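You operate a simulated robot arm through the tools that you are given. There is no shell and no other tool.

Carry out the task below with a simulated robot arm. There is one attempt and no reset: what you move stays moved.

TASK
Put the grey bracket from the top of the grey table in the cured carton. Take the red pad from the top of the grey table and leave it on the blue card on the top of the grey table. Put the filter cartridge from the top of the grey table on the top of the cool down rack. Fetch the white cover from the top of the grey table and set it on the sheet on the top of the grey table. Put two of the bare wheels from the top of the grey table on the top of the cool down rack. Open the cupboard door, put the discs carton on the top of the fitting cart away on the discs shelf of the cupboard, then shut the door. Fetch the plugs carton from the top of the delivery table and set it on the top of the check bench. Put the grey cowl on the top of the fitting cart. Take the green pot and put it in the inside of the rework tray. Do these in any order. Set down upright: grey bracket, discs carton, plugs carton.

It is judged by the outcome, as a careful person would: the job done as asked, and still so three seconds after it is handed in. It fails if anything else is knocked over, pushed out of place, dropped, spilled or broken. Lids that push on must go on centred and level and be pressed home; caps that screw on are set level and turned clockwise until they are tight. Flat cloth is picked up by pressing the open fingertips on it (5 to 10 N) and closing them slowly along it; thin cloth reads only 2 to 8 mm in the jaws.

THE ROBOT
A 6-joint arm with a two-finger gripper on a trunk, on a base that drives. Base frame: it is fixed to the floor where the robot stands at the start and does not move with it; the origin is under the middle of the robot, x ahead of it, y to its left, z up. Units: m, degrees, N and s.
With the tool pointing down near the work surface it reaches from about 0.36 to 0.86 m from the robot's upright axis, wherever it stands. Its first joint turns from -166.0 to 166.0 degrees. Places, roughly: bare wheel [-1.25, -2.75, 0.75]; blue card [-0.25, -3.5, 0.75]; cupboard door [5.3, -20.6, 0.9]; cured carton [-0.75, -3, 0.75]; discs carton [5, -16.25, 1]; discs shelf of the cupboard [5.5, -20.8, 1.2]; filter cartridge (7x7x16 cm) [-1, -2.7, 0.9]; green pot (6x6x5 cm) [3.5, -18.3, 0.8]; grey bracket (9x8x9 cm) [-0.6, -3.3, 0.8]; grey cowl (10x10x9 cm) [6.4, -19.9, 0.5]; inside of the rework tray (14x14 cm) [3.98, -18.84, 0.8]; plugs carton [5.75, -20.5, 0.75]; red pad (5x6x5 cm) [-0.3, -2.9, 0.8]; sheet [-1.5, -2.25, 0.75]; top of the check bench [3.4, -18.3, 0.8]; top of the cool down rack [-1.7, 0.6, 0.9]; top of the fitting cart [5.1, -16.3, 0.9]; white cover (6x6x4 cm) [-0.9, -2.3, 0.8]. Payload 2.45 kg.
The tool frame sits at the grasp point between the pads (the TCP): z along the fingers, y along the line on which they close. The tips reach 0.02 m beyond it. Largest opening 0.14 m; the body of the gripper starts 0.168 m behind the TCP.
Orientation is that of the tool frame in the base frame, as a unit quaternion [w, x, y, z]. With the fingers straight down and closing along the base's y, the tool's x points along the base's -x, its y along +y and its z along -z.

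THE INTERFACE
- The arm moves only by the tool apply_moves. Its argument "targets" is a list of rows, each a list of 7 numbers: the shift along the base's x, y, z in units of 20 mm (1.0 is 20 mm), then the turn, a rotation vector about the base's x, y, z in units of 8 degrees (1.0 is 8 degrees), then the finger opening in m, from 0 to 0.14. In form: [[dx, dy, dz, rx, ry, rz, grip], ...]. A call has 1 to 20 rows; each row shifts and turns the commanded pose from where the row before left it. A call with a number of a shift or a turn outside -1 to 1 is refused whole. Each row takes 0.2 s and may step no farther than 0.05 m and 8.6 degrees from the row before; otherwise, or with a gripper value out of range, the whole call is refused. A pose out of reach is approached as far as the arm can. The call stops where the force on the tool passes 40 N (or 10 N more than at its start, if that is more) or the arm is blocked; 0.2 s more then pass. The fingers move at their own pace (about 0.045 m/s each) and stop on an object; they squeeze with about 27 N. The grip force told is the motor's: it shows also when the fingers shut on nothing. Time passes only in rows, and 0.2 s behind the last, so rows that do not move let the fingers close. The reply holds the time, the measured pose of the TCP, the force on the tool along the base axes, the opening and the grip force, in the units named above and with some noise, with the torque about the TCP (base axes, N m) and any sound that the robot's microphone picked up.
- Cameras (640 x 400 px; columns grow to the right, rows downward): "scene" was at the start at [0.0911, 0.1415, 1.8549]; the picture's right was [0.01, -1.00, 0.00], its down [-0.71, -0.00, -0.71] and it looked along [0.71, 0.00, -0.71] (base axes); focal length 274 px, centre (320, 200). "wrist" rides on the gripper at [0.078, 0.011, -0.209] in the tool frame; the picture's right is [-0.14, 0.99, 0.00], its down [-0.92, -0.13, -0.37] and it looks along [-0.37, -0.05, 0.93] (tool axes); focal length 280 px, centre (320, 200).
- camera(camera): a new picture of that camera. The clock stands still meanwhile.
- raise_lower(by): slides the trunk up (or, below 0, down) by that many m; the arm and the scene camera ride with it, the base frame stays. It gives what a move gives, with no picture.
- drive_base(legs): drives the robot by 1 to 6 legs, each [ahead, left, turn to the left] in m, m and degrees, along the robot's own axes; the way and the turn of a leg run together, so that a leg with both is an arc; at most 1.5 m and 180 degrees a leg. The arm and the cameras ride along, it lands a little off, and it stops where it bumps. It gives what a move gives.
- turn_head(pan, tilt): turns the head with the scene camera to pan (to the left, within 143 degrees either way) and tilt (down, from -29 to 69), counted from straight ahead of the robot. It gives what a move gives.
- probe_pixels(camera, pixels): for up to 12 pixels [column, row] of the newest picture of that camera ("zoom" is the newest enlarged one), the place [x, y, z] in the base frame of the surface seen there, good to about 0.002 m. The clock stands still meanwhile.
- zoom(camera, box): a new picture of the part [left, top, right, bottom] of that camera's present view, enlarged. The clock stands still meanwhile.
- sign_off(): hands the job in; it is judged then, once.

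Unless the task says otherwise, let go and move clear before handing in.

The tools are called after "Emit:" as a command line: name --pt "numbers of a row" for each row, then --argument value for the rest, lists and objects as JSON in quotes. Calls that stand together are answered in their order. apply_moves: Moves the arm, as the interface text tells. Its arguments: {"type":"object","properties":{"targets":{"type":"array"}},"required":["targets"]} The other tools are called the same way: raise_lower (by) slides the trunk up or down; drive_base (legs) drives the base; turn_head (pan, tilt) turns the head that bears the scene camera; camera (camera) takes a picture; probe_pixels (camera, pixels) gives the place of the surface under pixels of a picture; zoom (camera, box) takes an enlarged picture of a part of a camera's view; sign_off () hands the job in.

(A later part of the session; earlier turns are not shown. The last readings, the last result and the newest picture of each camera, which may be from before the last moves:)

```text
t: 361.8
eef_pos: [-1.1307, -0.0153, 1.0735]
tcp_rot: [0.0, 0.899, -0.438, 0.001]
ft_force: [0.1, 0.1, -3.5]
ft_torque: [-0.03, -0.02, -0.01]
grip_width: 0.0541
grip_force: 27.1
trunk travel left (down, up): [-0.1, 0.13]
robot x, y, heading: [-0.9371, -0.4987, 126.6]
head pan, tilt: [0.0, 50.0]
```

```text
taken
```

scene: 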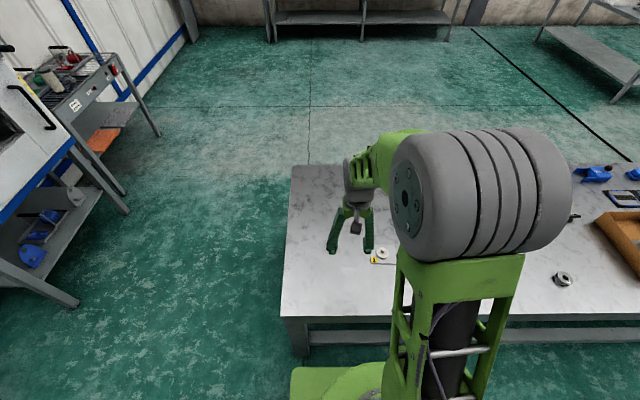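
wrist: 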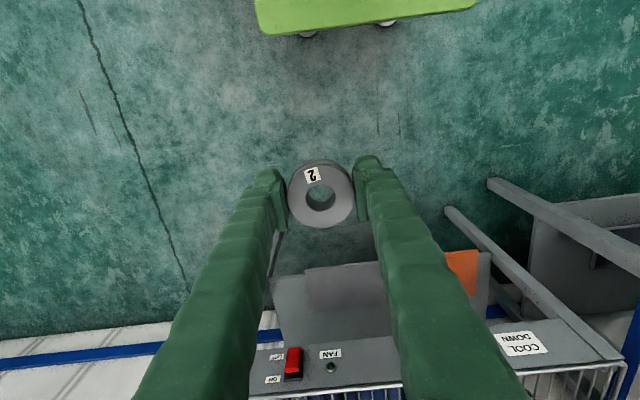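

Robot is square to the rack but 1.05 m off. Driving ahead 0.5 m with a slight turn.

Emit:
drive_base --legs '[[0.5, 0, 1.6]]'

Emit:
camera --camera "wrist"

```text
t: 364.7
eef_pos: [-1.4383, 0.3712, 1.0728]
tcp_rot: [0.001, 0.904, -0.428, 0.001]
ft_force: [-0.4, -0.1, -3.7]
ft_torque: [-0.02, -0.05, 0.01]
grip_width: 0.054
grip_force: 27.8
trunk travel left (down, up): [-0.1, 0.13]
robot x, y, heading: [-1.2413, -0.1049, 127.8]
head pan, tilt: [0.0, 50.0]
```

```text
taken
```

wrist: 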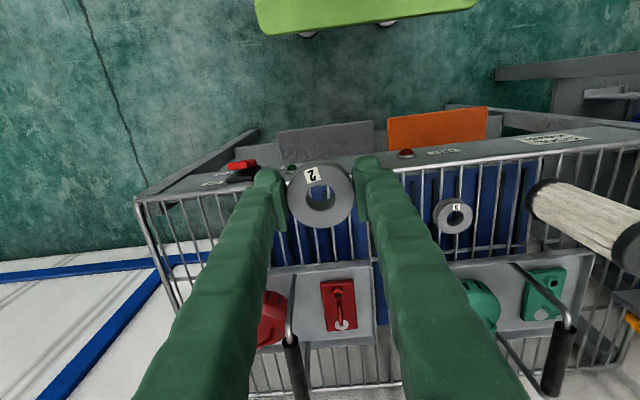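

Wheel "5" is still in place. Zooming on the wires beneath for an exact slot for wheel "2".

Emit:
zoom --camera "wrist" --box '[270, 200, 390, 275]'

```text
5.33 times, centred on (330, 238) of wrist
```

zoom: 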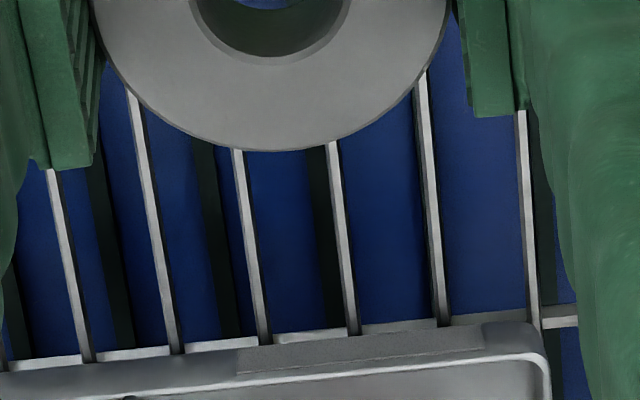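

Emit:
probe_pixels --camera "zoom" --pixels '[[66, 240], [152, 220], [245, 215], [337, 210], [427, 180], [528, 220], [155, 240], [248, 235]]'

Emit:
probe_pixels --camera "wrist" --pixels '[[453, 203], [452, 229], [437, 215], [470, 215]]'

```text
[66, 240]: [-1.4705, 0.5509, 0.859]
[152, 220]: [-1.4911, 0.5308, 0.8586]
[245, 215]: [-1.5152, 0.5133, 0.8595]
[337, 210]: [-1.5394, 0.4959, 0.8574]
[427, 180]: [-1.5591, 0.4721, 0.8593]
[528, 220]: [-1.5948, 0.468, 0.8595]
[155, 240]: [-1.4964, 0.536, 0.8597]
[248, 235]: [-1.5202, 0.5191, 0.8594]
```

```text
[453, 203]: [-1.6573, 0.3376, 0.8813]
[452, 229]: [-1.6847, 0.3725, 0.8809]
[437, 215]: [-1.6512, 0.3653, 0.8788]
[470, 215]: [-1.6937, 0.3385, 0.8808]
```

Slot centre between two wires is (-1.535,0.465). Moving there and lowering.

Emit:
apply_moves --pt "-0.804 0.7825 0 0 0 0 0.02" --pt "-0.804 0.7825 0 0 0 0 0.02" --pt "-0.804 0.7825 0 0 0 0 0.02" --pt "-0.804 0.7825 0 0 0 0 0.02" --pt "-0.804 0.7825 0 0 0 0 0.02" --pt "-0.804 0.7825 0 0 0 0 0.02" --pt "0 0 -1 0 0 0 0.02" --pt "0 0 -1 0 0 0 0.02" --pt "0 0 -1 0 0 0 0.02" --pt "0 0 -1 0 0 0 0.02" --pt "0 0 -1 0 0 0 0.02" --pt "0 0 -1 0 0 0 0.02" --pt "0 0 -1 0 0 0 0.02" --pt "0 0 -1 0 0 0 0.02"

Emit:
camera --camera "wrist"

```text
t: 367.7
eef_pos: [-1.5347, 0.4644, 0.914]
tcp_rot: [0.001, 0.903, -0.43, 0.001]
ft_force: [0.0, 0.3, -3.7]
ft_torque: [0.0, -0.02, 0.02]
grip_width: 0.0542
grip_force: 26.9
trunk travel left (down, up): [-0.1, 0.13]
robot x, y, heading: [-1.2414, -0.1084, 127.8]
head pan, tilt: [0.0, 50.0]
```

```text
taken
```

wrist: 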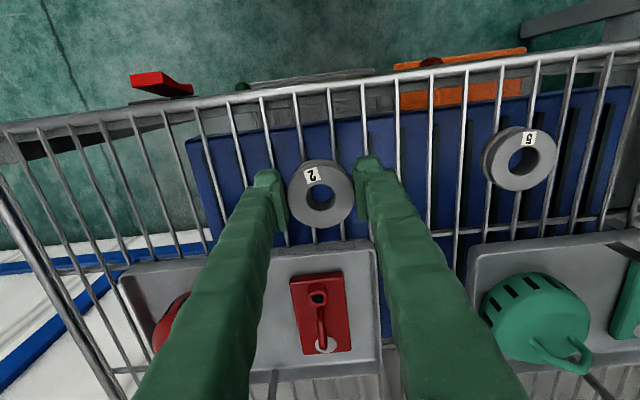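

Wheel "2" is positioned above two wires. Lowering to contact.

Emit:
apply_moves --pt "0 0 -0.8 0 0 0 0.02" --pt "0 0 -0.4 0 0 0 0.02" --pt "0 0 -0.15 0 0 0 0.02" --pt "0 0 -0.08 0 0 0 0.02"

```text
t: 368.7
eef_pos: [-1.5341, 0.4649, 0.8857]
tcp_rot: [0.0, 0.903, -0.429, 0.002]
ft_force: [-0.4, -0.2, -3.2]
ft_torque: [-0.03, -0.01, 0.02]
grip_width: 0.054
grip_force: 26.7
trunk travel left (down, up): [-0.1, 0.13]
robot x, y, heading: [-1.2403, -0.111, 128.0]
head pan, tilt: [0.0, 50.0]
```

Emit:
apply_moves --pt "0 0 -0.08 0 0 0 0.02" --pt "0 0 -0.03 0 0 0 0.02"

```text
t: 369.3
eef_pos: [-1.5347, 0.4646, 0.8835]
tcp_rot: [-0.001, 0.903, -0.429, 0.0]
ft_force: [2.7, -2.2, 14.3]
ft_torque: [-0.43, -0.27, -0.09]
grip_width: 0.0539
grip_force: 27.2
trunk travel left (down, up): [-0.1, 0.13]
robot x, y, heading: [-1.2407, -0.1069, 128.1]
head pan, tilt: [0.0, 50.0]
```

Contact again (14 N). Releasing and rising.

Emit:
apply_moves --pt "0 0 0.08 0 0 0 0.02" --pt "0 0 0 0 0 0 0.065" --pt "0 0 0 0 0 0 0.085" --pt "0 0 0 0 0 0 0.085" --pt "0 0 0.5 0 0 0 0.085" --pt "0 0 1 0 0 0 0.085" --pt "0 0 1 0 0 0 0.085" --pt "0 0 1 0 0 0 0.085" --pt "0 0 1 0 0 0 0.085" --pt "0 0 1 0 0 0 0.085" --pt "0 0 1 0 0 0 0.085" --pt "0 0 1 0 0 0 0.085" --pt "0 0 1 0 0 0 0.085" --pt "0 0 1 0 0 0 0.085" --pt "0.62 -0.78 1 0 0 0 0.085" --pt "0.62 -0.78 0 0 0 0 0.085" --pt "0.62 -0.78 0 0 0 0 0.085" --pt "0.62 -0.78 0 0 0 0 0.085" --pt "0.62 -0.78 0 0 0 0 0.085" --pt "0.62 -0.78 0 0 0 0 0.085"

Emit:
camera --camera "wrist"

Emit:
turn_head --pan 20 --tilt 50

Emit:
camera --camera "scene"

```text
t: 373.5
eef_pos: [-1.4612, 0.371, 1.0955]
tcp_rot: [0.0, 0.903, -0.429, 0.0]
ft_force: [-0.9, -1.4, 0.3]
ft_torque: [0.03, 0.01, 0.03]
grip_width: 0.085
grip_force: 0.0
trunk travel left (down, up): [-0.1, 0.13]
robot x, y, heading: [-1.236, -0.1134, 127.8]
head pan, tilt: [0.0, 50.0]
```

```text
taken
```

wrist: 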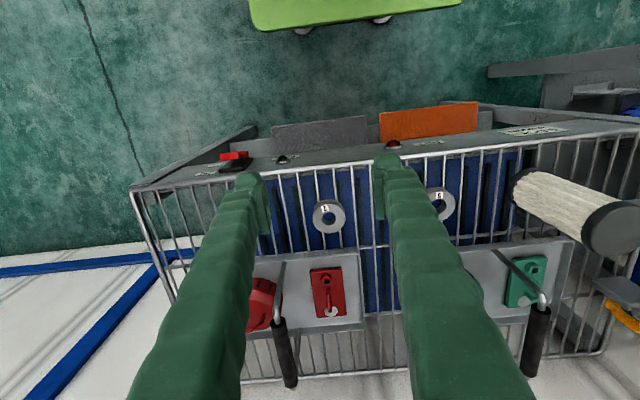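

```text
t: 374.3
eef_pos: [-1.461, 0.3716, 1.0938]
tcp_rot: [0.0, 0.903, -0.429, 0.0]
ft_force: [-0.6, 0.5, 0.0]
ft_torque: [-0.02, 0.0, 0.03]
grip_width: 0.085
grip_force: 0.0
trunk travel left (down, up): [-0.1, 0.13]
robot x, y, heading: [-1.244, -0.1089, 127.8]
head pan, tilt: [20.0, 50.0]
```

```text
taken
```

scene: 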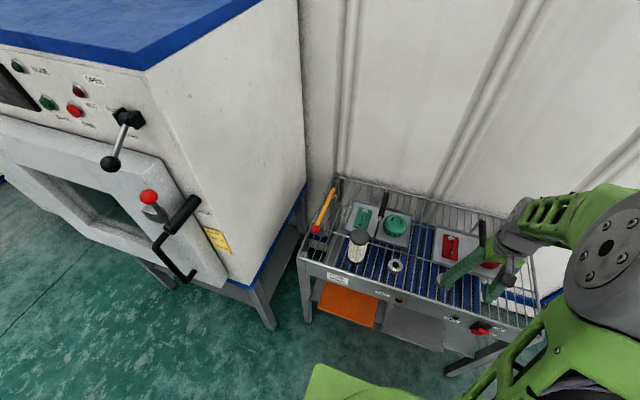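

Both wheels and the cartridge sit on the cool-down rack. The first area is done; I now back off, turn toward the far area (south, −y) and look along the route.

Emit:
drive_base --legs '[[-0.6, 0, 0], [0, 0, 152], [0, 1.4, 0]]'

Emit:
turn_head --pan 0 --tilt 15

Emit:
camera --camera "scene"

Emit:
turn_head --pan 30 --tilt 15

Emit:
camera --camera "scene"

```text
t: 396.3
eef_pos: [0.5173, -0.8347, 1.095]
tcp_rot: [-0.001, 0.623, 0.782, 0.001]
ft_force: [0.1, -0.2, 0.2]
ft_torque: [-0.03, -0.01, -0.02]
grip_width: 0.0851
grip_force: 0.0
trunk travel left (down, up): [-0.1, 0.13]
robot x, y, heading: [0.529, -0.3065, -78.4]
head pan, tilt: [20.0, 50.0]
```

```text
t: 397.3
eef_pos: [0.5165, -0.8343, 1.0954]
tcp_rot: [-0.001, 0.623, 0.782, 0.001]
ft_force: [-0.7, 0.0, -0.1]
ft_torque: [0.0, 0.01, -0.06]
grip_width: 0.0851
grip_force: 0.0
trunk travel left (down, up): [-0.1, 0.13]
robot x, y, heading: [0.5316, -0.3056, -78.3]
head pan, tilt: [0.0, 15.0]
```

```text
taken
```

scene: 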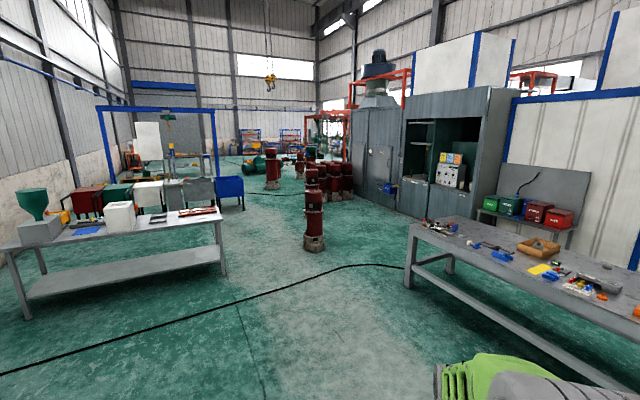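

```text
t: 398.3
eef_pos: [0.5165, -0.8338, 1.0958]
tcp_rot: [-0.001, 0.623, 0.782, 0.001]
ft_force: [0.0, 1.0, -0.9]
ft_torque: [0.03, -0.01, 0.01]
grip_width: 0.0851
grip_force: 0.1
trunk travel left (down, up): [-0.1, 0.13]
robot x, y, heading: [0.5274, -0.306, -78.4]
head pan, tilt: [30.0, 15.0]
```

```text
taken
```

scene: 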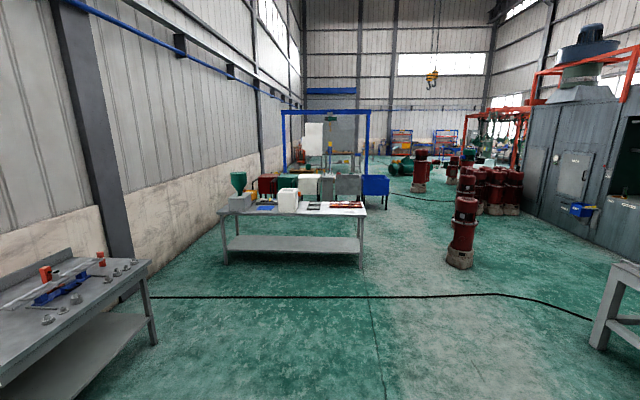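

I see a corridor between the pale table at (290,230) and the red cylinders at (460,240). Probing key obstacles along the way.

Emit:
probe_pixels --camera "scene" --pixels '[[362, 268], [386, 205], [460, 268], [418, 192], [490, 212], [370, 180], [400, 210], [430, 180], [405, 172], [445, 155], [396, 150], [368, 150]]'

Emit:
zoom --camera "scene" --box '[250, 100, 570, 260]'

```text
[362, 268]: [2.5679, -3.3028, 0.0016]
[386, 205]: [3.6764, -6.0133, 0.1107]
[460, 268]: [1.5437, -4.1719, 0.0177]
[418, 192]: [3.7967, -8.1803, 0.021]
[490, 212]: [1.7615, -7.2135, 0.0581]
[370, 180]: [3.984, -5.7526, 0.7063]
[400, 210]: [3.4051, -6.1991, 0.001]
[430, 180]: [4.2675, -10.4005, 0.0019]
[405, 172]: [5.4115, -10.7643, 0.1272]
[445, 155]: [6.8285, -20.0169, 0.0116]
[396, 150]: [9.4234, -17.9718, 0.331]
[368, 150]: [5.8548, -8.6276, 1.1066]
```

```text
2.00 times, centred on (410, 180) of scene
```

zoom: 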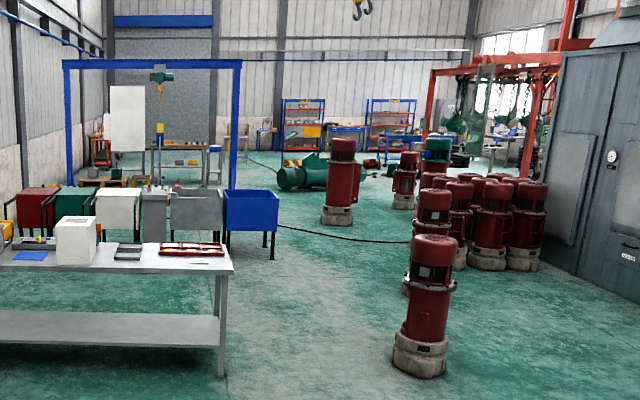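

The corridor midpoint between the first cylinder (1.6,-4.4) and the pale table's leg (2.57,-3.3) is about (2.16,-3.75). Turning toward it and driving ~3.7 m.

Emit:
drive_base --legs '[[0, 0, 13.8], [1.3, 0, 0], [1.2, 0, 0]]'

Emit:
turn_head --pan 0 --tilt 20

Emit:
camera --camera "scene"

```text
t: 411.2
eef_pos: [1.7448, -3.034, 1.0952]
tcp_rot: [-0.001, 0.519, 0.855, 0.0]
ft_force: [0.0, 0.0, -0.4]
ft_torque: [0.02, -0.01, 0.01]
grip_width: 0.0851
grip_force: 0.1
trunk travel left (down, up): [-0.1, 0.13]
robot x, y, heading: [1.6281, -2.5161, -63.6]
head pan, tilt: [30.0, 15.0]
```

```text
t: 412.1
eef_pos: [1.7443, -3.0322, 1.0951]
tcp_rot: [-0.001, 0.519, 0.855, 0.0]
ft_force: [-0.1, -0.1, -0.7]
ft_torque: [-0.02, 0.0, 0.0]
grip_width: 0.0849
grip_force: 0.1
trunk travel left (down, up): [-0.1, 0.13]
robot x, y, heading: [1.6289, -2.5176, -63.7]
head pan, tilt: [0.0, 20.0]
```

```text
taken
```

scene: 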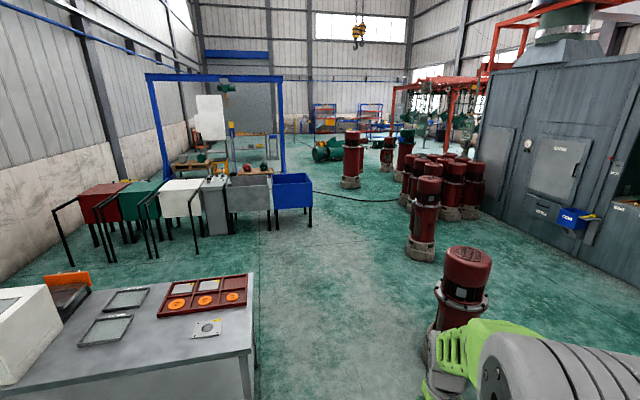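

Probing the corridor: cylinder tops and bases, table corner and containers.

Emit:
probe_pixels --camera "scene" --pixels '[[467, 258], [440, 320], [258, 365], [308, 228], [270, 228], [420, 258], [351, 186], [388, 170], [408, 205], [327, 158], [345, 280], [320, 200]]'

```text
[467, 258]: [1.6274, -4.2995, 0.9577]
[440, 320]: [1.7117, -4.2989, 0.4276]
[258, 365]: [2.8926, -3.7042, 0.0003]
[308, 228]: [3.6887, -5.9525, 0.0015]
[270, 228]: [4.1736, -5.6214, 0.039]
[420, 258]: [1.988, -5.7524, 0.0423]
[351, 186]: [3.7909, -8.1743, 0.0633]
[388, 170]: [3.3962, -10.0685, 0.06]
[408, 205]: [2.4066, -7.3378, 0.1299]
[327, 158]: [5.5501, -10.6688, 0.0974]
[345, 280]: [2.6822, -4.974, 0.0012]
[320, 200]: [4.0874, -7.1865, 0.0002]
```

The way is clear through (2.25,-3.9) and (2.75,-6.0). Driving these two stretches.

Emit:
drive_base --legs '[[0, 0, -2.1], [1.5, 0, 0], [0, 0, -10.8], [1.1, 0, 0], [1.0, 0, 0]]'

Emit:
turn_head --pan 20 --tilt 15

Emit:
camera --camera "scene"

```text
t: 430.7
eef_pos: [2.8844, -6.4179, 1.0947]
tcp_rot: [-0.001, 0.59, 0.807, 0.0]
ft_force: [0.2, 0.4, -0.5]
ft_torque: [0.03, 0.0, 0.0]
grip_width: 0.0849
grip_force: 0.1
trunk travel left (down, up): [-0.1, 0.13]
robot x, y, heading: [2.8558, -5.8899, -73.6]
head pan, tilt: [0.0, 20.0]
```

```text
t: 431.5
eef_pos: [2.8831, -6.4165, 1.0953]
tcp_rot: [-0.001, 0.591, 0.806, 0.0]
ft_force: [0.4, -0.4, -0.4]
ft_torque: [-0.01, 0.01, 0.0]
grip_width: 0.0848
grip_force: 0.0
trunk travel left (down, up): [-0.1, 0.13]
robot x, y, heading: [2.8556, -5.8928, -73.5]
head pan, tilt: [20.0, 15.0]
```

```text
taken
```

scene: 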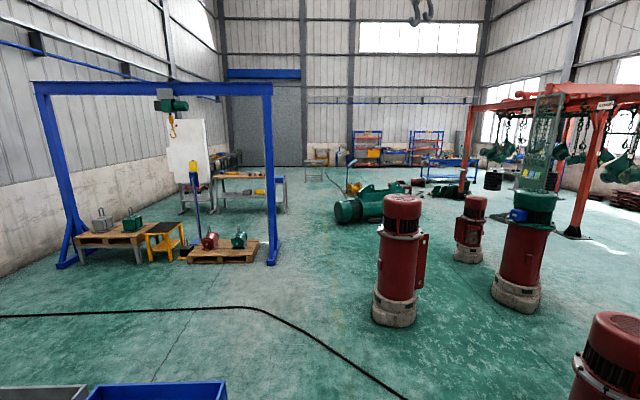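

The gantry is at left, cylinder 2 at (395,300). Probing further points to find the way to the far cart/bench around (5,-16).

Emit:
zoom --camera "scene" --box '[300, 110, 640, 250]'

Emit:
probe_pixels --camera "scene" --pixels '[[272, 262], [388, 322], [345, 222], [400, 215], [450, 192], [430, 165], [494, 185], [465, 190], [572, 232], [415, 186], [360, 165], [325, 180]]'

```text
1.88 times, centred on (470, 180) of scene
```

zoom: 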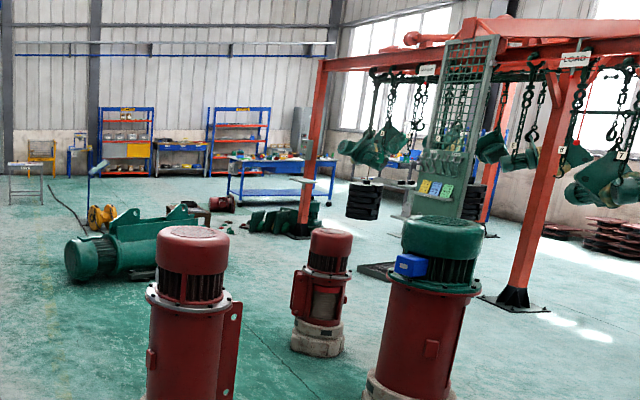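

```text
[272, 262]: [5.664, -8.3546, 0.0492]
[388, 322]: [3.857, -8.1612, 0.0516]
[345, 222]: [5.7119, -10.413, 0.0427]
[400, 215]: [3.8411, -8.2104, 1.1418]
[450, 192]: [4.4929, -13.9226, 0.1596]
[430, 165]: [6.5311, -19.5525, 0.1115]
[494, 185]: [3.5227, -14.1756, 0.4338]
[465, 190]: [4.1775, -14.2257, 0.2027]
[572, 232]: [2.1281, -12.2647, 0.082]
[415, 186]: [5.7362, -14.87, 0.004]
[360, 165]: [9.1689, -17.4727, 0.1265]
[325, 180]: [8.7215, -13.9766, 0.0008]
```

Gap between the gantry post (5.66,-8.35) and cylinder 2 (3.87,-8.35) is fine. Turning left 22° and driving ~3 m to (4.8,-8.3).

Emit:
drive_base --legs '[[0, 0, 22.4], [1.5, 0, 0], [1.5, 0, 0]]'

Emit:
turn_head --pan -20 --tilt 15

Emit:
camera --camera "scene"

```text
t: 447.2
eef_pos: [4.9538, -8.7272, 1.0944]
tcp_rot: [-0.001, 0.432, 0.902, 0.001]
ft_force: [0.1, -0.6, 0.3]
ft_torque: [0.01, 0.02, 0.02]
grip_width: 0.0851
grip_force: 0.0
trunk travel left (down, up): [-0.1, 0.13]
robot x, y, heading: [4.733, -8.2457, -52.3]
head pan, tilt: [20.0, 15.0]
```

```text
t: 448.3
eef_pos: [4.9541, -8.7272, 1.0951]
tcp_rot: [0.0, 0.431, 0.902, 0.0]
ft_force: [-0.3, -0.6, -0.6]
ft_torque: [-0.01, -0.01, -0.01]
grip_width: 0.0852
grip_force: 0.2
trunk travel left (down, up): [-0.1, 0.13]
robot x, y, heading: [4.7353, -8.2469, -52.3]
head pan, tilt: [-20.0, 15.0]
```

```text
taken
```

scene: 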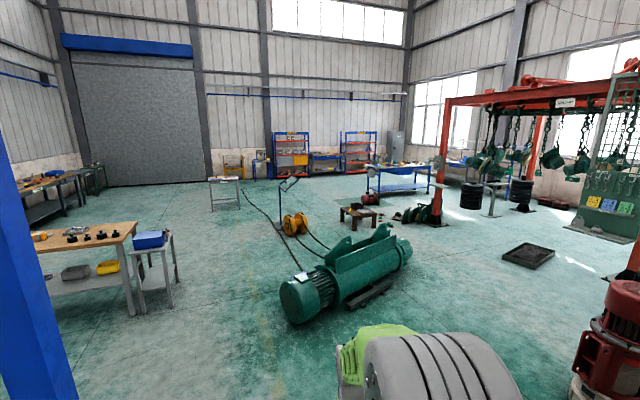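

Wide open view now. Probing the motor, post, tables and the shelves at the back to identify targets.

Emit:
probe_pixels --camera "scene" --pixels '[[315, 318], [405, 265], [360, 300], [430, 222], [440, 228], [395, 196], [372, 200], [345, 222], [225, 208], [292, 235], [390, 165], [355, 170]]'

Emit:
zoom --camera "scene" --box '[200, 110, 520, 260]'

```text
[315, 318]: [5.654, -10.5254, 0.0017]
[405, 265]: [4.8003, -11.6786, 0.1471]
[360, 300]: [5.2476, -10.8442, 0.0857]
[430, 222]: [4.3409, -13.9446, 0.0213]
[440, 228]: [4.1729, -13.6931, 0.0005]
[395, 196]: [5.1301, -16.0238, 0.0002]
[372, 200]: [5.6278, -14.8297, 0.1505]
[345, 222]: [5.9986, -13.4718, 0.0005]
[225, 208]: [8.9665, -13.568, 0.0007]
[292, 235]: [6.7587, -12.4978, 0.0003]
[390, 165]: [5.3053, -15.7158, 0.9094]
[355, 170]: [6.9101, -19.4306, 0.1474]
```

```text
2.00 times, centred on (360, 185) of scene
```

zoom: 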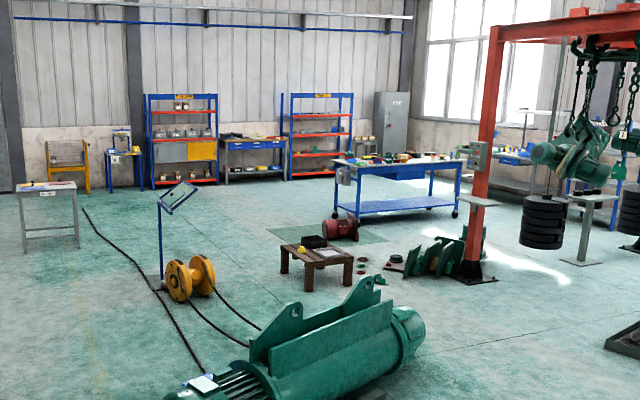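

The blue-legged cart at (5.1..5.6,-16) is the fitting cart, and the grey cupboard stands behind it. I take the open left route around the green motor.

Emit:
drive_base --legs '[[0.93, -0.51, 0], [0, 0, 31.7], [0.86, 0, 0], [0.86, 0, 0], [0, 0, -45.7]]'

Emit:
turn_head --pan 0 --tilt 20

Emit:
camera --camera "scene"

```text
t: 465.7
eef_pos: [6.5741, -10.4566, 1.0951]
tcp_rot: [-0.001, 0.545, 0.839, 0.001]
ft_force: [-0.5, 0.3, 0.4]
ft_torque: [0.02, -0.02, 0.03]
grip_width: 0.0852
grip_force: 0.1
trunk travel left (down, up): [-0.1, 0.13]
robot x, y, heading: [6.4862, -9.9362, -67.4]
head pan, tilt: [-20.0, 15.0]
```

```text
t: 466.5
eef_pos: [6.5753, -10.4556, 1.0946]
tcp_rot: [-0.001, 0.546, 0.838, 0.0]
ft_force: [0.6, -0.4, 0.4]
ft_torque: [-0.02, 0.01, 0.02]
grip_width: 0.0849
grip_force: 0.0
trunk travel left (down, up): [-0.1, 0.13]
robot x, y, heading: [6.4926, -9.9319, -67.4]
head pan, tilt: [0.0, 20.0]
```

```text
taken
```

scene: 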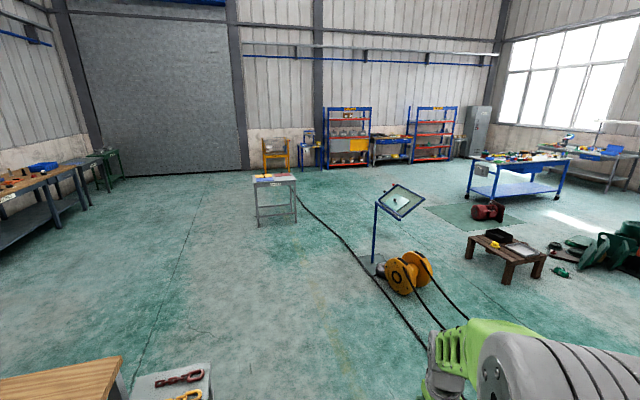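

Emit:
probe_pixels --camera "scene" --pixels '[[400, 292], [376, 265], [505, 285], [470, 258], [540, 275], [490, 218], [468, 197], [495, 208], [556, 196], [275, 225], [480, 155], [390, 160]]'

Emit:
zoom --camera "scene" --box '[300, 90, 640, 260]'

```text
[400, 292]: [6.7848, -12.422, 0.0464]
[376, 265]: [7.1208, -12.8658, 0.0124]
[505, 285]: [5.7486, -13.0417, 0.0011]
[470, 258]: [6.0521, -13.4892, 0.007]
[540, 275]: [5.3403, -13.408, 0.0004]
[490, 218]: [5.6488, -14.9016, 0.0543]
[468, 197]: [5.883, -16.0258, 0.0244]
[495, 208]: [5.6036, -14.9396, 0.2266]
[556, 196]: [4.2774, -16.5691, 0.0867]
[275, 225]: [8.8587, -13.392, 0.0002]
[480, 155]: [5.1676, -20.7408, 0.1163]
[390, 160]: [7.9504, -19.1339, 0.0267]
```

```text
1.88 times, centred on (470, 175) of scene
```

zoom: 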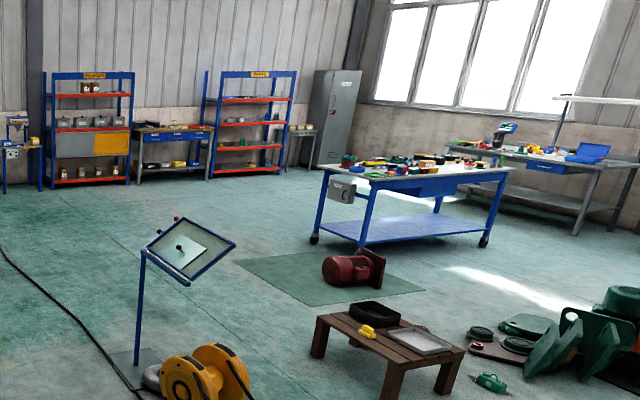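

The fitting cart stands on casters between (5.88,-16.0) and (4.28,-16.6), cupboard at (5.17,-20.7). Driving around the drum stand via (7.9,-12.6) to (6.9,-15.0).

Emit:
drive_base --legs '[[0, 0, 5.2], [1.5, 0, 0], [1.5, 0, 0], [0, 0, -50.4], [1.3, 0, 0]]'

Emit:
turn_head --pan 0 --tilt 20

Emit:
camera --camera "scene"

```text
t: 490.1
eef_pos: [7.0536, -14.2414, 1.0951]
tcp_rot: [0.001, 0.83, 0.558, 0.0]
ft_force: [-0.6, 1.0, 0.3]
ft_torque: [0.0, 0.01, 0.0]
grip_width: 0.0849
grip_force: 0.0
trunk travel left (down, up): [-0.1, 0.13]
robot x, y, heading: [7.3659, -13.8161, -113.5]
head pan, tilt: [0.0, 20.0]
```

```text
t: 490.7
eef_pos: [7.0534, -14.2395, 1.0953]
tcp_rot: [-0.001, 0.83, 0.558, 0.0]
ft_force: [0.1, -0.3, 0.2]
ft_torque: [0.01, 0.01, 0.0]
grip_width: 0.085
grip_force: 0.0
trunk travel left (down, up): [-0.1, 0.13]
robot x, y, heading: [7.3615, -13.8127, -113.5]
head pan, tilt: [0.0, 20.0]
```

```text
taken
```

scene: 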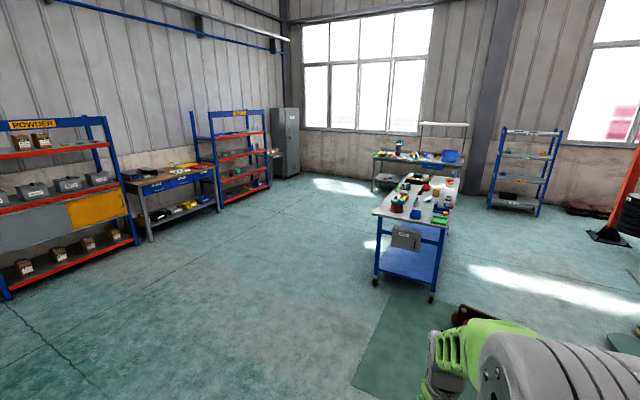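

Cart at (410,220), cupboard at (285,140), shelf rack at (240,150). Zooming toward the cupboard and the cart.

Emit:
zoom --camera "scene" --box '[180, 90, 340, 210]'

Emit:
zoom --camera "scene" --box '[350, 120, 490, 230]'

Emit:
probe_pixels --camera "scene" --pixels '[[270, 185], [287, 178], [243, 200], [282, 110], [274, 157], [395, 140], [375, 215], [445, 240], [430, 300], [374, 283], [440, 205], [410, 180]]'

```text
3.33 times, centred on (260, 150) of scene
```

zoom: 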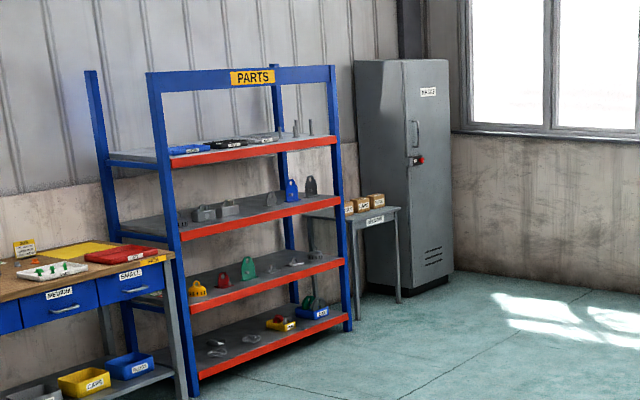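

```text
3.64 times, centred on (420, 175) of scene
```

zoom: 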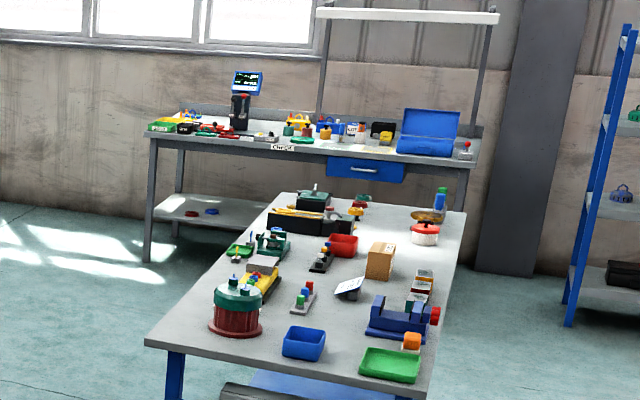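

```text
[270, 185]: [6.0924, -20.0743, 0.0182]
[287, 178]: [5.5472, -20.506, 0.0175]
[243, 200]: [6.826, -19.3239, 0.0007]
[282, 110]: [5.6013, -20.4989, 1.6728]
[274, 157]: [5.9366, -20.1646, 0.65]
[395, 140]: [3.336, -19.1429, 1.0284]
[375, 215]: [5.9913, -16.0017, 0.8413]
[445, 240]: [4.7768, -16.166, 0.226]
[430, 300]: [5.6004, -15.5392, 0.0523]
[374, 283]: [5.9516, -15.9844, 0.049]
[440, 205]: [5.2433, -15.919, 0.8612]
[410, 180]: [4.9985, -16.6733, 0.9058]
```

The door faces the room (−52° for me to face it), with the delivery table between it and the PARTS rack. Driving past the cart's left side to about (5.3,-18.9).

Emit:
drive_base --legs '[[0, 0, 13.4], [1.3, 0, 0], [1.3, 0, 0], [0, 0, -22.5], [1.4, 0, 0], [1.2, 0, 0]]'

Emit:
turn_head --pan 40 --tilt 20

Emit:
camera --camera "scene"

```text
t: 517.5
eef_pos: [5.0556, -18.871, 1.0937]
tcp_rot: [-0.001, 0.878, 0.479, 0.0]
ft_force: [0.1, -0.4, 0.6]
ft_torque: [0.01, -0.05, 0.0]
grip_width: 0.0849
grip_force: 0.0
trunk travel left (down, up): [-0.1, 0.13]
robot x, y, heading: [5.4427, -18.5135, -124.0]
head pan, tilt: [0.0, 20.0]
```

```text
t: 518.6
eef_pos: [5.0555, -18.8705, 1.0945]
tcp_rot: [-0.002, 0.878, 0.478, 0.001]
ft_force: [-0.4, -0.5, -0.5]
ft_torque: [0.01, 0.0, 0.04]
grip_width: 0.0851
grip_force: 0.1
trunk travel left (down, up): [-0.1, 0.13]
robot x, y, heading: [5.4455, -18.5128, -124.0]
head pan, tilt: [40.0, 20.0]
```

```text
taken
```

scene: 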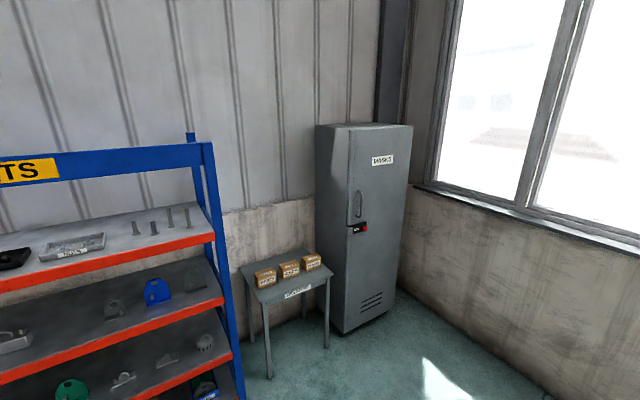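

Emit:
zoom --camera "scene" --box '[230, 110, 430, 350]'

Emit:
zoom --camera "scene" --box '[0, 180, 250, 400]'

Emit:
probe_pixels --camera "scene" --pixels '[[350, 150], [408, 140], [345, 325], [385, 310], [358, 205], [362, 229], [382, 161], [330, 200], [405, 200], [352, 260], [350, 300], [395, 250]]'

```text
1.67 times, centred on (330, 230) of scene
```

zoom: 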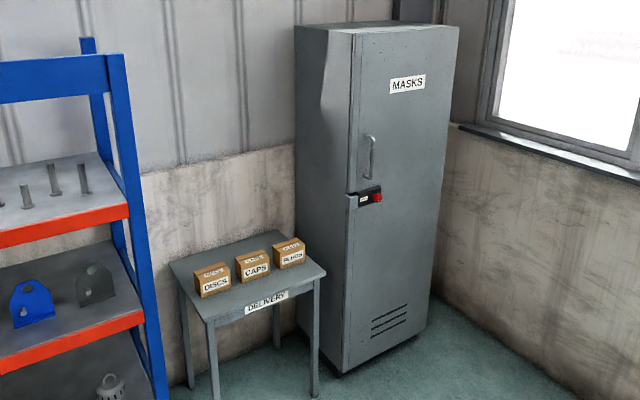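

```text
1.82 times, centred on (125, 290) of scene
```

zoom: 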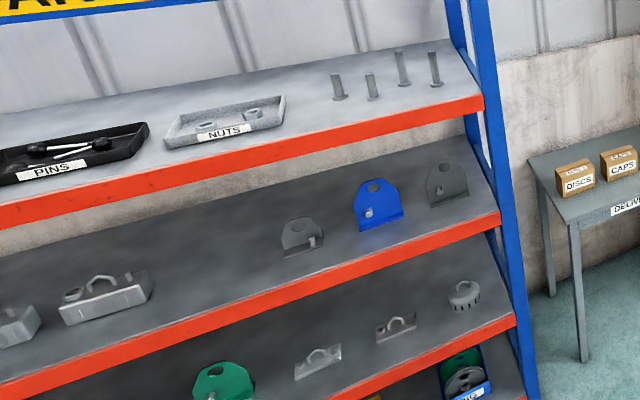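

```text
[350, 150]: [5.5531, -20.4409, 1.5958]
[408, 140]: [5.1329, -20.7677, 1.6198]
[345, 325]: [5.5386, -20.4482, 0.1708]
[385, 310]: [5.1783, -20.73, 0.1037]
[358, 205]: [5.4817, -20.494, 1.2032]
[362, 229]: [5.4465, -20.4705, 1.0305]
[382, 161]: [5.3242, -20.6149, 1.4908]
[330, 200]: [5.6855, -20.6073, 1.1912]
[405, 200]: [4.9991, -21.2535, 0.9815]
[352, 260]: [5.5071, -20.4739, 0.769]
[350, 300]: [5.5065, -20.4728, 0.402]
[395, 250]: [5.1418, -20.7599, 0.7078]
```

The delivery table holds DISCS, CAPS and PLUGS cartons (PLUGS nearest the cupboard). The cupboard door has a handle at (5.48,-20.49,1.20) and a lock with red knob at (5.447,-20.47,1.03); hinges on the right. I probe the table and drive closer facing the door.

Emit:
probe_pixels --camera "scene" --pixels '[[270, 375], [327, 345], [242, 268], [330, 283], [305, 252], [265, 300], [312, 260], [290, 268], [265, 276]]'

Emit:
drive_base --legs '[[0, 0, 72.3], [0.9, -0.35, 0]]'

Emit:
turn_head --pan 0 --tilt 25

Emit:
camera --camera "scene"

```text
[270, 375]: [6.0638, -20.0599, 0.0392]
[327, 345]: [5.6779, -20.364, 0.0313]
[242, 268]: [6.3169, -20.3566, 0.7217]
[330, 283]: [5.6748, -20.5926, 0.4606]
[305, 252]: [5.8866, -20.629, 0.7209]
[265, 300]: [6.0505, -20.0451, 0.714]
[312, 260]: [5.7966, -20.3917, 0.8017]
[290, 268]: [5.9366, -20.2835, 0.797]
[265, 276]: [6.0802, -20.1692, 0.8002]
```

```text
t: 526.7
eef_pos: [5.9318, -19.9243, 1.0961]
tcp_rot: [-0.001, 0.435, 0.9, 0.0]
ft_force: [0.4, -0.3, 0.1]
ft_torque: [0.03, -0.03, 0.04]
grip_width: 0.0852
grip_force: 0.1
trunk travel left (down, up): [-0.1, 0.13]
robot x, y, heading: [5.7173, -19.4379, -52.6]
head pan, tilt: [40.0, 20.0]
```

```text
t: 527.8
eef_pos: [5.9314, -19.9246, 1.0946]
tcp_rot: [-0.001, 0.435, 0.9, -0.001]
ft_force: [0.4, 0.0, 0.1]
ft_torque: [0.04, 0.03, -0.02]
grip_width: 0.085
grip_force: 0.0
trunk travel left (down, up): [-0.1, 0.13]
robot x, y, heading: [5.715, -19.44, -52.4]
head pan, tilt: [0.0, 25.0]
```

```text
taken
```

scene: 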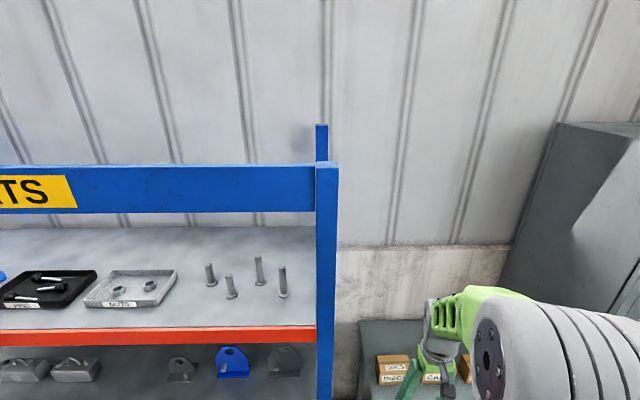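

I need to be about 0.8 m further right to face the door. Driving right.

Emit:
drive_base --legs '[[-0.15, -0.75, 0]]'

Emit:
camera --camera "scene"

Emit:
zoom --camera "scene" --box '[240, 180, 440, 320]'

```text
t: 534.9
eef_pos: [5.2363, -20.2656, 1.0954]
tcp_rot: [-0.001, 0.435, 0.9, 0.0]
ft_force: [0.3, 0.1, -0.4]
ft_torque: [0.03, 0.0, 0.04]
grip_width: 0.0851
grip_force: 0.0
trunk travel left (down, up): [-0.1, 0.13]
robot x, y, heading: [5.0201, -19.7811, -52.7]
head pan, tilt: [0.0, 25.0]
```

```text
taken
```

scene: 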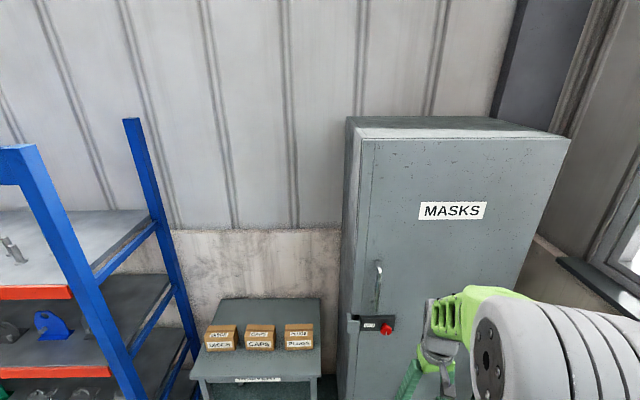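

```text
2.86 times, centred on (340, 250) of scene
```

zoom: 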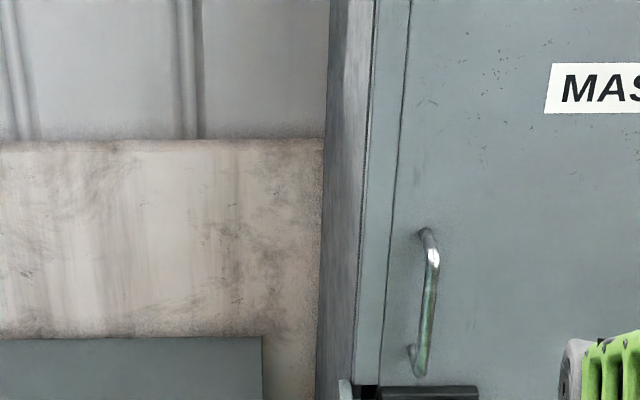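

Zooming on the lock bar with the red knob at (375,325).

Emit:
zoom --camera "scene" --box '[335, 255, 415, 345]'

Emit:
probe_pixels --camera "zoom" --pixels '[[270, 60], [292, 130], [265, 210], [200, 290], [250, 300], [350, 305], [310, 295], [420, 300], [235, 275], [190, 320]]'

```text
4.44 times, centred on (375, 300) of scene
```

zoom: 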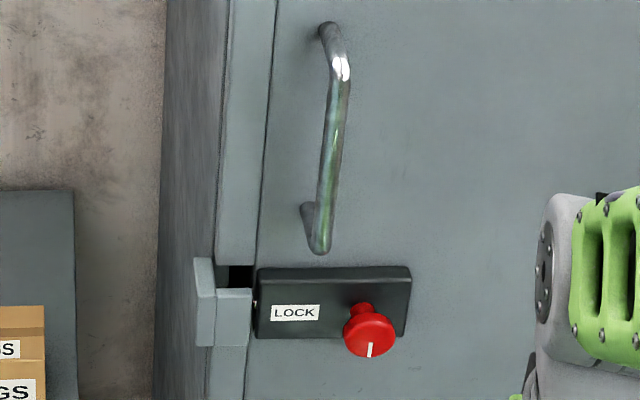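

```text
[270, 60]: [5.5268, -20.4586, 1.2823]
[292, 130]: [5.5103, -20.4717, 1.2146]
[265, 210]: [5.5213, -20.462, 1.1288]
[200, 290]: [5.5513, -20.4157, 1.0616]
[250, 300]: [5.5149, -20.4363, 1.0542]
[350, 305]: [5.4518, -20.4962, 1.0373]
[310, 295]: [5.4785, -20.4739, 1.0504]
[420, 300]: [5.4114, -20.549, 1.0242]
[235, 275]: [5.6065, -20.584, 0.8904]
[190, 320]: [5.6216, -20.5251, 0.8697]
```

A rotary red knob on a box labelled LOCK, with a strike plate on the frame. Zooming more to see the bolt and pointer state.

Emit:
zoom --camera "scene" --box '[345, 308, 397, 340]'

Emit:
probe_pixels --camera "zoom" --pixels '[[420, 290], [400, 230], [420, 320], [330, 170], [530, 160], [160, 220], [100, 230], [205, 180], [180, 150], [300, 330]]'

```text
12.31 times, centred on (371, 324) of scene
```

zoom: 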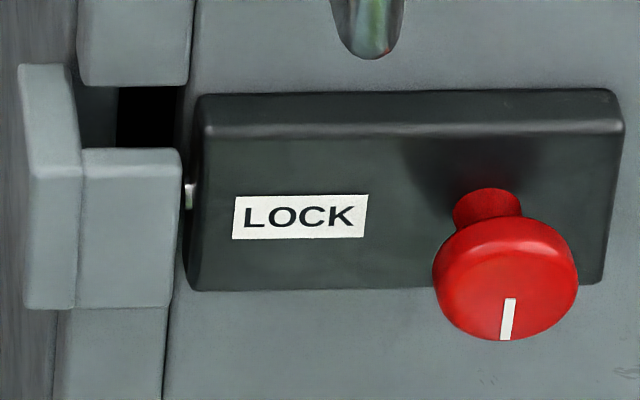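

```text
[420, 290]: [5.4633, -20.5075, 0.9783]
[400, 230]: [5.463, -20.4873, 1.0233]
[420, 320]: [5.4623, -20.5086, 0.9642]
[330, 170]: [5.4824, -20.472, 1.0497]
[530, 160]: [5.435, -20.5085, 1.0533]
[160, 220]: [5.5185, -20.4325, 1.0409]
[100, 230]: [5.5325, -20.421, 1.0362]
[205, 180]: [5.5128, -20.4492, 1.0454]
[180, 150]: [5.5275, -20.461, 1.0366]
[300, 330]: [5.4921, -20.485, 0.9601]
```

A small silver bolt shows at the gap (190,200) so it is locked; the red knob must be turned. I'll swing the tool to horizontal, pointing at the door, while moving a bit forward.

Emit:
apply_moves --pt "0.2 -0.26 0 -0.734 -0.581 0 0.07" --pt "0.4 -0.52 0 -0.734 -0.581 0 0.07" --pt "0.4 -0.52 0 -0.734 -0.581 0 0.07" --pt "0.4 -0.52 0 -0.734 -0.581 0 0.07" --pt "0.4 -0.52 0 -0.734 -0.581 0 0.07" --pt "0.4 -0.52 0 -0.734 -0.581 0 0.07"

Emit:
camera --camera "scene"

```text
t: 536.3
eef_pos: [5.2832, -20.3025, 1.0914]
tcp_rot: [0.307, 0.4, 0.854, -0.127]
ft_force: [-0.9, 0.1, 0.0]
ft_torque: [0.16, -0.03, 0.07]
grip_width: 0.0701
grip_force: 0.1
out of reach, approached as far as the arm can: row 4, 5
trunk travel left (down, up): [-0.1, 0.13]
robot x, y, heading: [5.0242, -19.7858, -52.6]
head pan, tilt: [0.0, 25.0]
```

```text
taken
```

scene: 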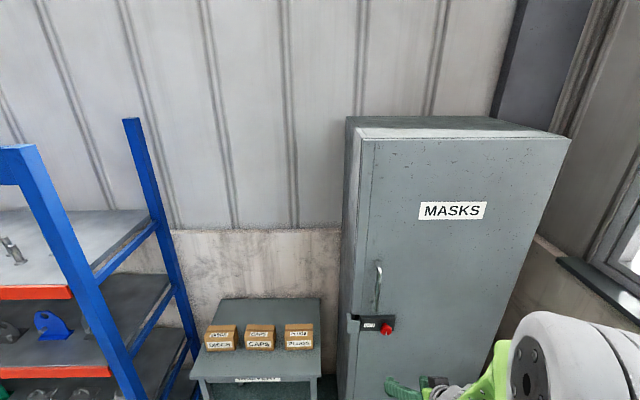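

The fold was too tight ("out of reach" mid-way). I'll back the base 0.2 m to give the arm room and then extend forward while finishing the turn.

Emit:
drive_base --legs '[[-0.2, 0, 0]]'

Emit:
apply_moves --pt "0.5 -0.65 0 0 0 0 0.07" --pt "0.6 -0.78 0 0 0 0 0.07" --pt "0.6 -0.78 0 0 0 0 0.07" --pt "0.6 -0.78 0 0 0 0 0.07" --pt "0.6 -0.78 0 0 0 0 0.07" --pt "0.6 -0.78 0 0 0 0 0.07"

```text
t: 537.9
eef_pos: [5.1633, -20.1434, 1.0925]
tcp_rot: [0.309, 0.404, 0.851, -0.128]
ft_force: [-0.4, -0.5, 0.1]
ft_torque: [-0.04, -0.02, 0.0]
grip_width: 0.0699
grip_force: 0.0
trunk travel left (down, up): [-0.1, 0.13]
robot x, y, heading: [4.905, -19.6259, -52.9]
head pan, tilt: [0.0, 25.0]
```

```text
t: 539.3
eef_pos: [5.2336, -20.2354, 1.0913]
tcp_rot: [0.307, 0.405, 0.852, -0.128]
ft_force: [-0.1, -0.2, -1.0]
ft_torque: [-0.03, 0.0, 0.0]
grip_width: 0.0697
grip_force: 0.0
trunk travel left (down, up): [-0.1, 0.13]
robot x, y, heading: [4.8999, -19.6225, -52.7]
head pan, tilt: [0.0, 25.0]
```

Now at 0.70 m ahead with ~40° tilt. Continuing the turn to horizontal.

Emit:
apply_moves --pt "0.2 -0.26 0 -0.734 -0.581 0 0.07" --pt "0.2 -0.26 0 -0.734 -0.581 0 0.07" --pt "0.2 -0.26 0 -0.734 -0.581 0 0.07" --pt "0.2 -0.26 0 -0.734 -0.581 0 0.07"

```text
t: 540.3
eef_pos: [5.2483, -20.2718, 1.1077]
tcp_rot: [0.518, 0.353, 0.748, -0.217]
ft_force: [0.2, -0.1, 0.5]
ft_torque: [0.03, 0.0, 0.0]
grip_width: 0.0702
grip_force: 0.0
out of reach, approached as far as the arm can: row 4
trunk travel left (down, up): [-0.1, 0.13]
robot x, y, heading: [4.9032, -19.6223, -52.8]
head pan, tilt: [0.0, 25.0]
```

Tilt is ~70° now. Extending a further 0.1 m and trying the remaining 20°.

Emit:
apply_moves --pt "0.6 -0.78 0 0 0 0 0.07" --pt "0.6 -0.78 0 0 0 0 0.07" --pt "0.6 -0.78 0 0 0 0 0.07" --pt "0.6 -0.78 0 0 0 0 0.07" --pt "0.1 -0.13 0 -0.6 -0.48 0 0.07" --pt "0.1 -0.13 0 -0.6 -0.48 0 0.07" --pt "0.1 -0.13 0 -0.6 -0.48 0 0.07"

Emit:
camera --camera "scene"

Emit:
camera --camera "wrist"

```text
t: 541.9
eef_pos: [5.2997, -20.3778, 1.1317]
tcp_rot: [0.632, 0.309, 0.657, -0.272]
ft_force: [0.3, 0.1, -0.4]
ft_torque: [0.0, -0.01, 0.0]
grip_width: 0.07
grip_force: 0.0
out of reach, approached as far as the arm can: row 1, 6, 7
trunk travel left (down, up): [-0.1, 0.13]
robot x, y, heading: [4.9015, -19.6243, -52.6]
head pan, tilt: [0.0, 25.0]
```

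```text
taken
```

scene: 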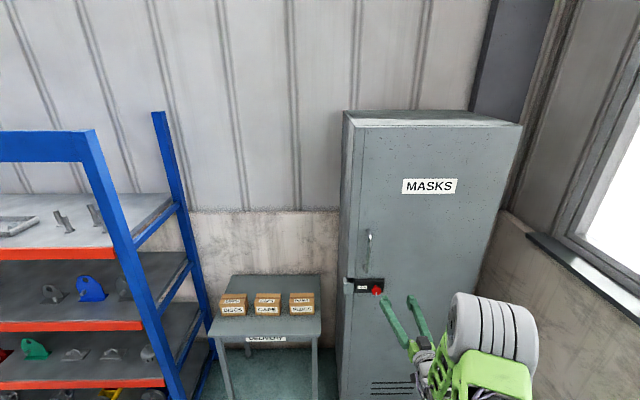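

```text
taken
```

wrist: 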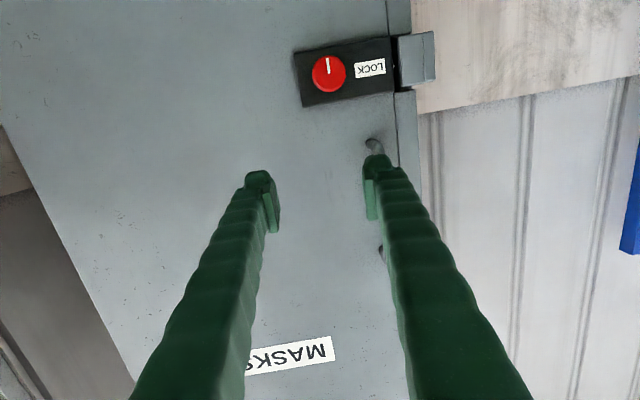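

The tool is now horizontal, pointing at the door. The wrist view (upside down) shows the red knob at (328,73). Probing knob, lock and handle.

Emit:
probe_pixels --camera "wrist" --pixels '[[328, 73], [313, 72], [344, 72], [328, 58], [328, 90], [300, 95], [394, 70], [374, 146], [381, 250], [378, 200], [350, 120], [414, 60]]'

Emit:
zoom --camera "wrist" --box '[280, 20, 450, 130]'

```text
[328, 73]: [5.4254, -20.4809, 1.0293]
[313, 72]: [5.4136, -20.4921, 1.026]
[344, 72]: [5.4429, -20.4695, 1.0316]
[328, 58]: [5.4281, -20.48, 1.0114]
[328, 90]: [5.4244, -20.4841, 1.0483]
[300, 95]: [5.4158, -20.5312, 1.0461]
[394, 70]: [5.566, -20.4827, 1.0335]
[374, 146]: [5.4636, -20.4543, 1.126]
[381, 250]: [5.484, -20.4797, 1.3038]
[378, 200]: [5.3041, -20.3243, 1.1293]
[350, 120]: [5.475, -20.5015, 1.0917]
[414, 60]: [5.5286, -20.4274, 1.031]
```

```text
3.64 times, centred on (365, 75) of wrist
```

zoom: 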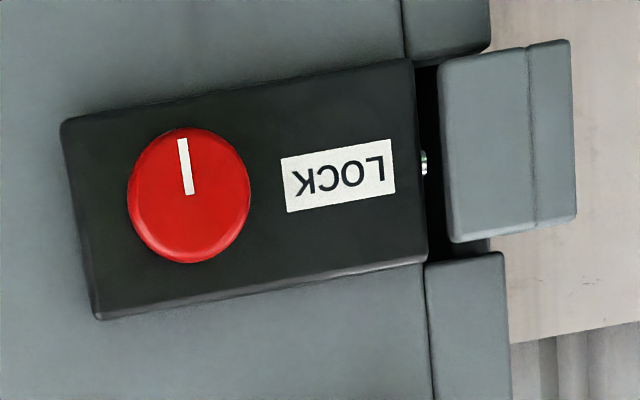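

The silver bolt nub at (423,162) doesn't reach across the gap to the keeper, so the door may be unlocked. I'll measure the handle bar exactly and try pulling it gently.

Emit:
zoom --camera "scene" --box '[340, 220, 400, 300]'

```text
5.00 times, centred on (370, 260) of scene
```

zoom: 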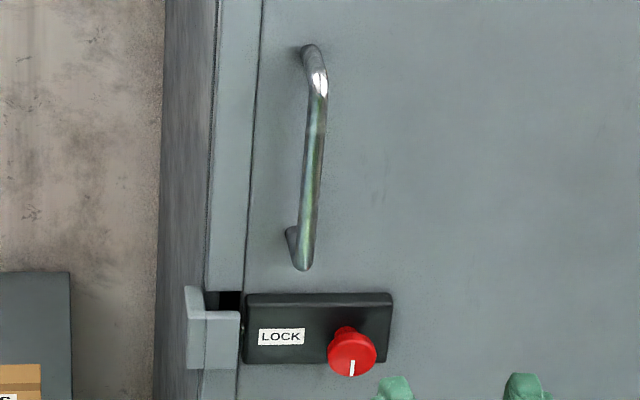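

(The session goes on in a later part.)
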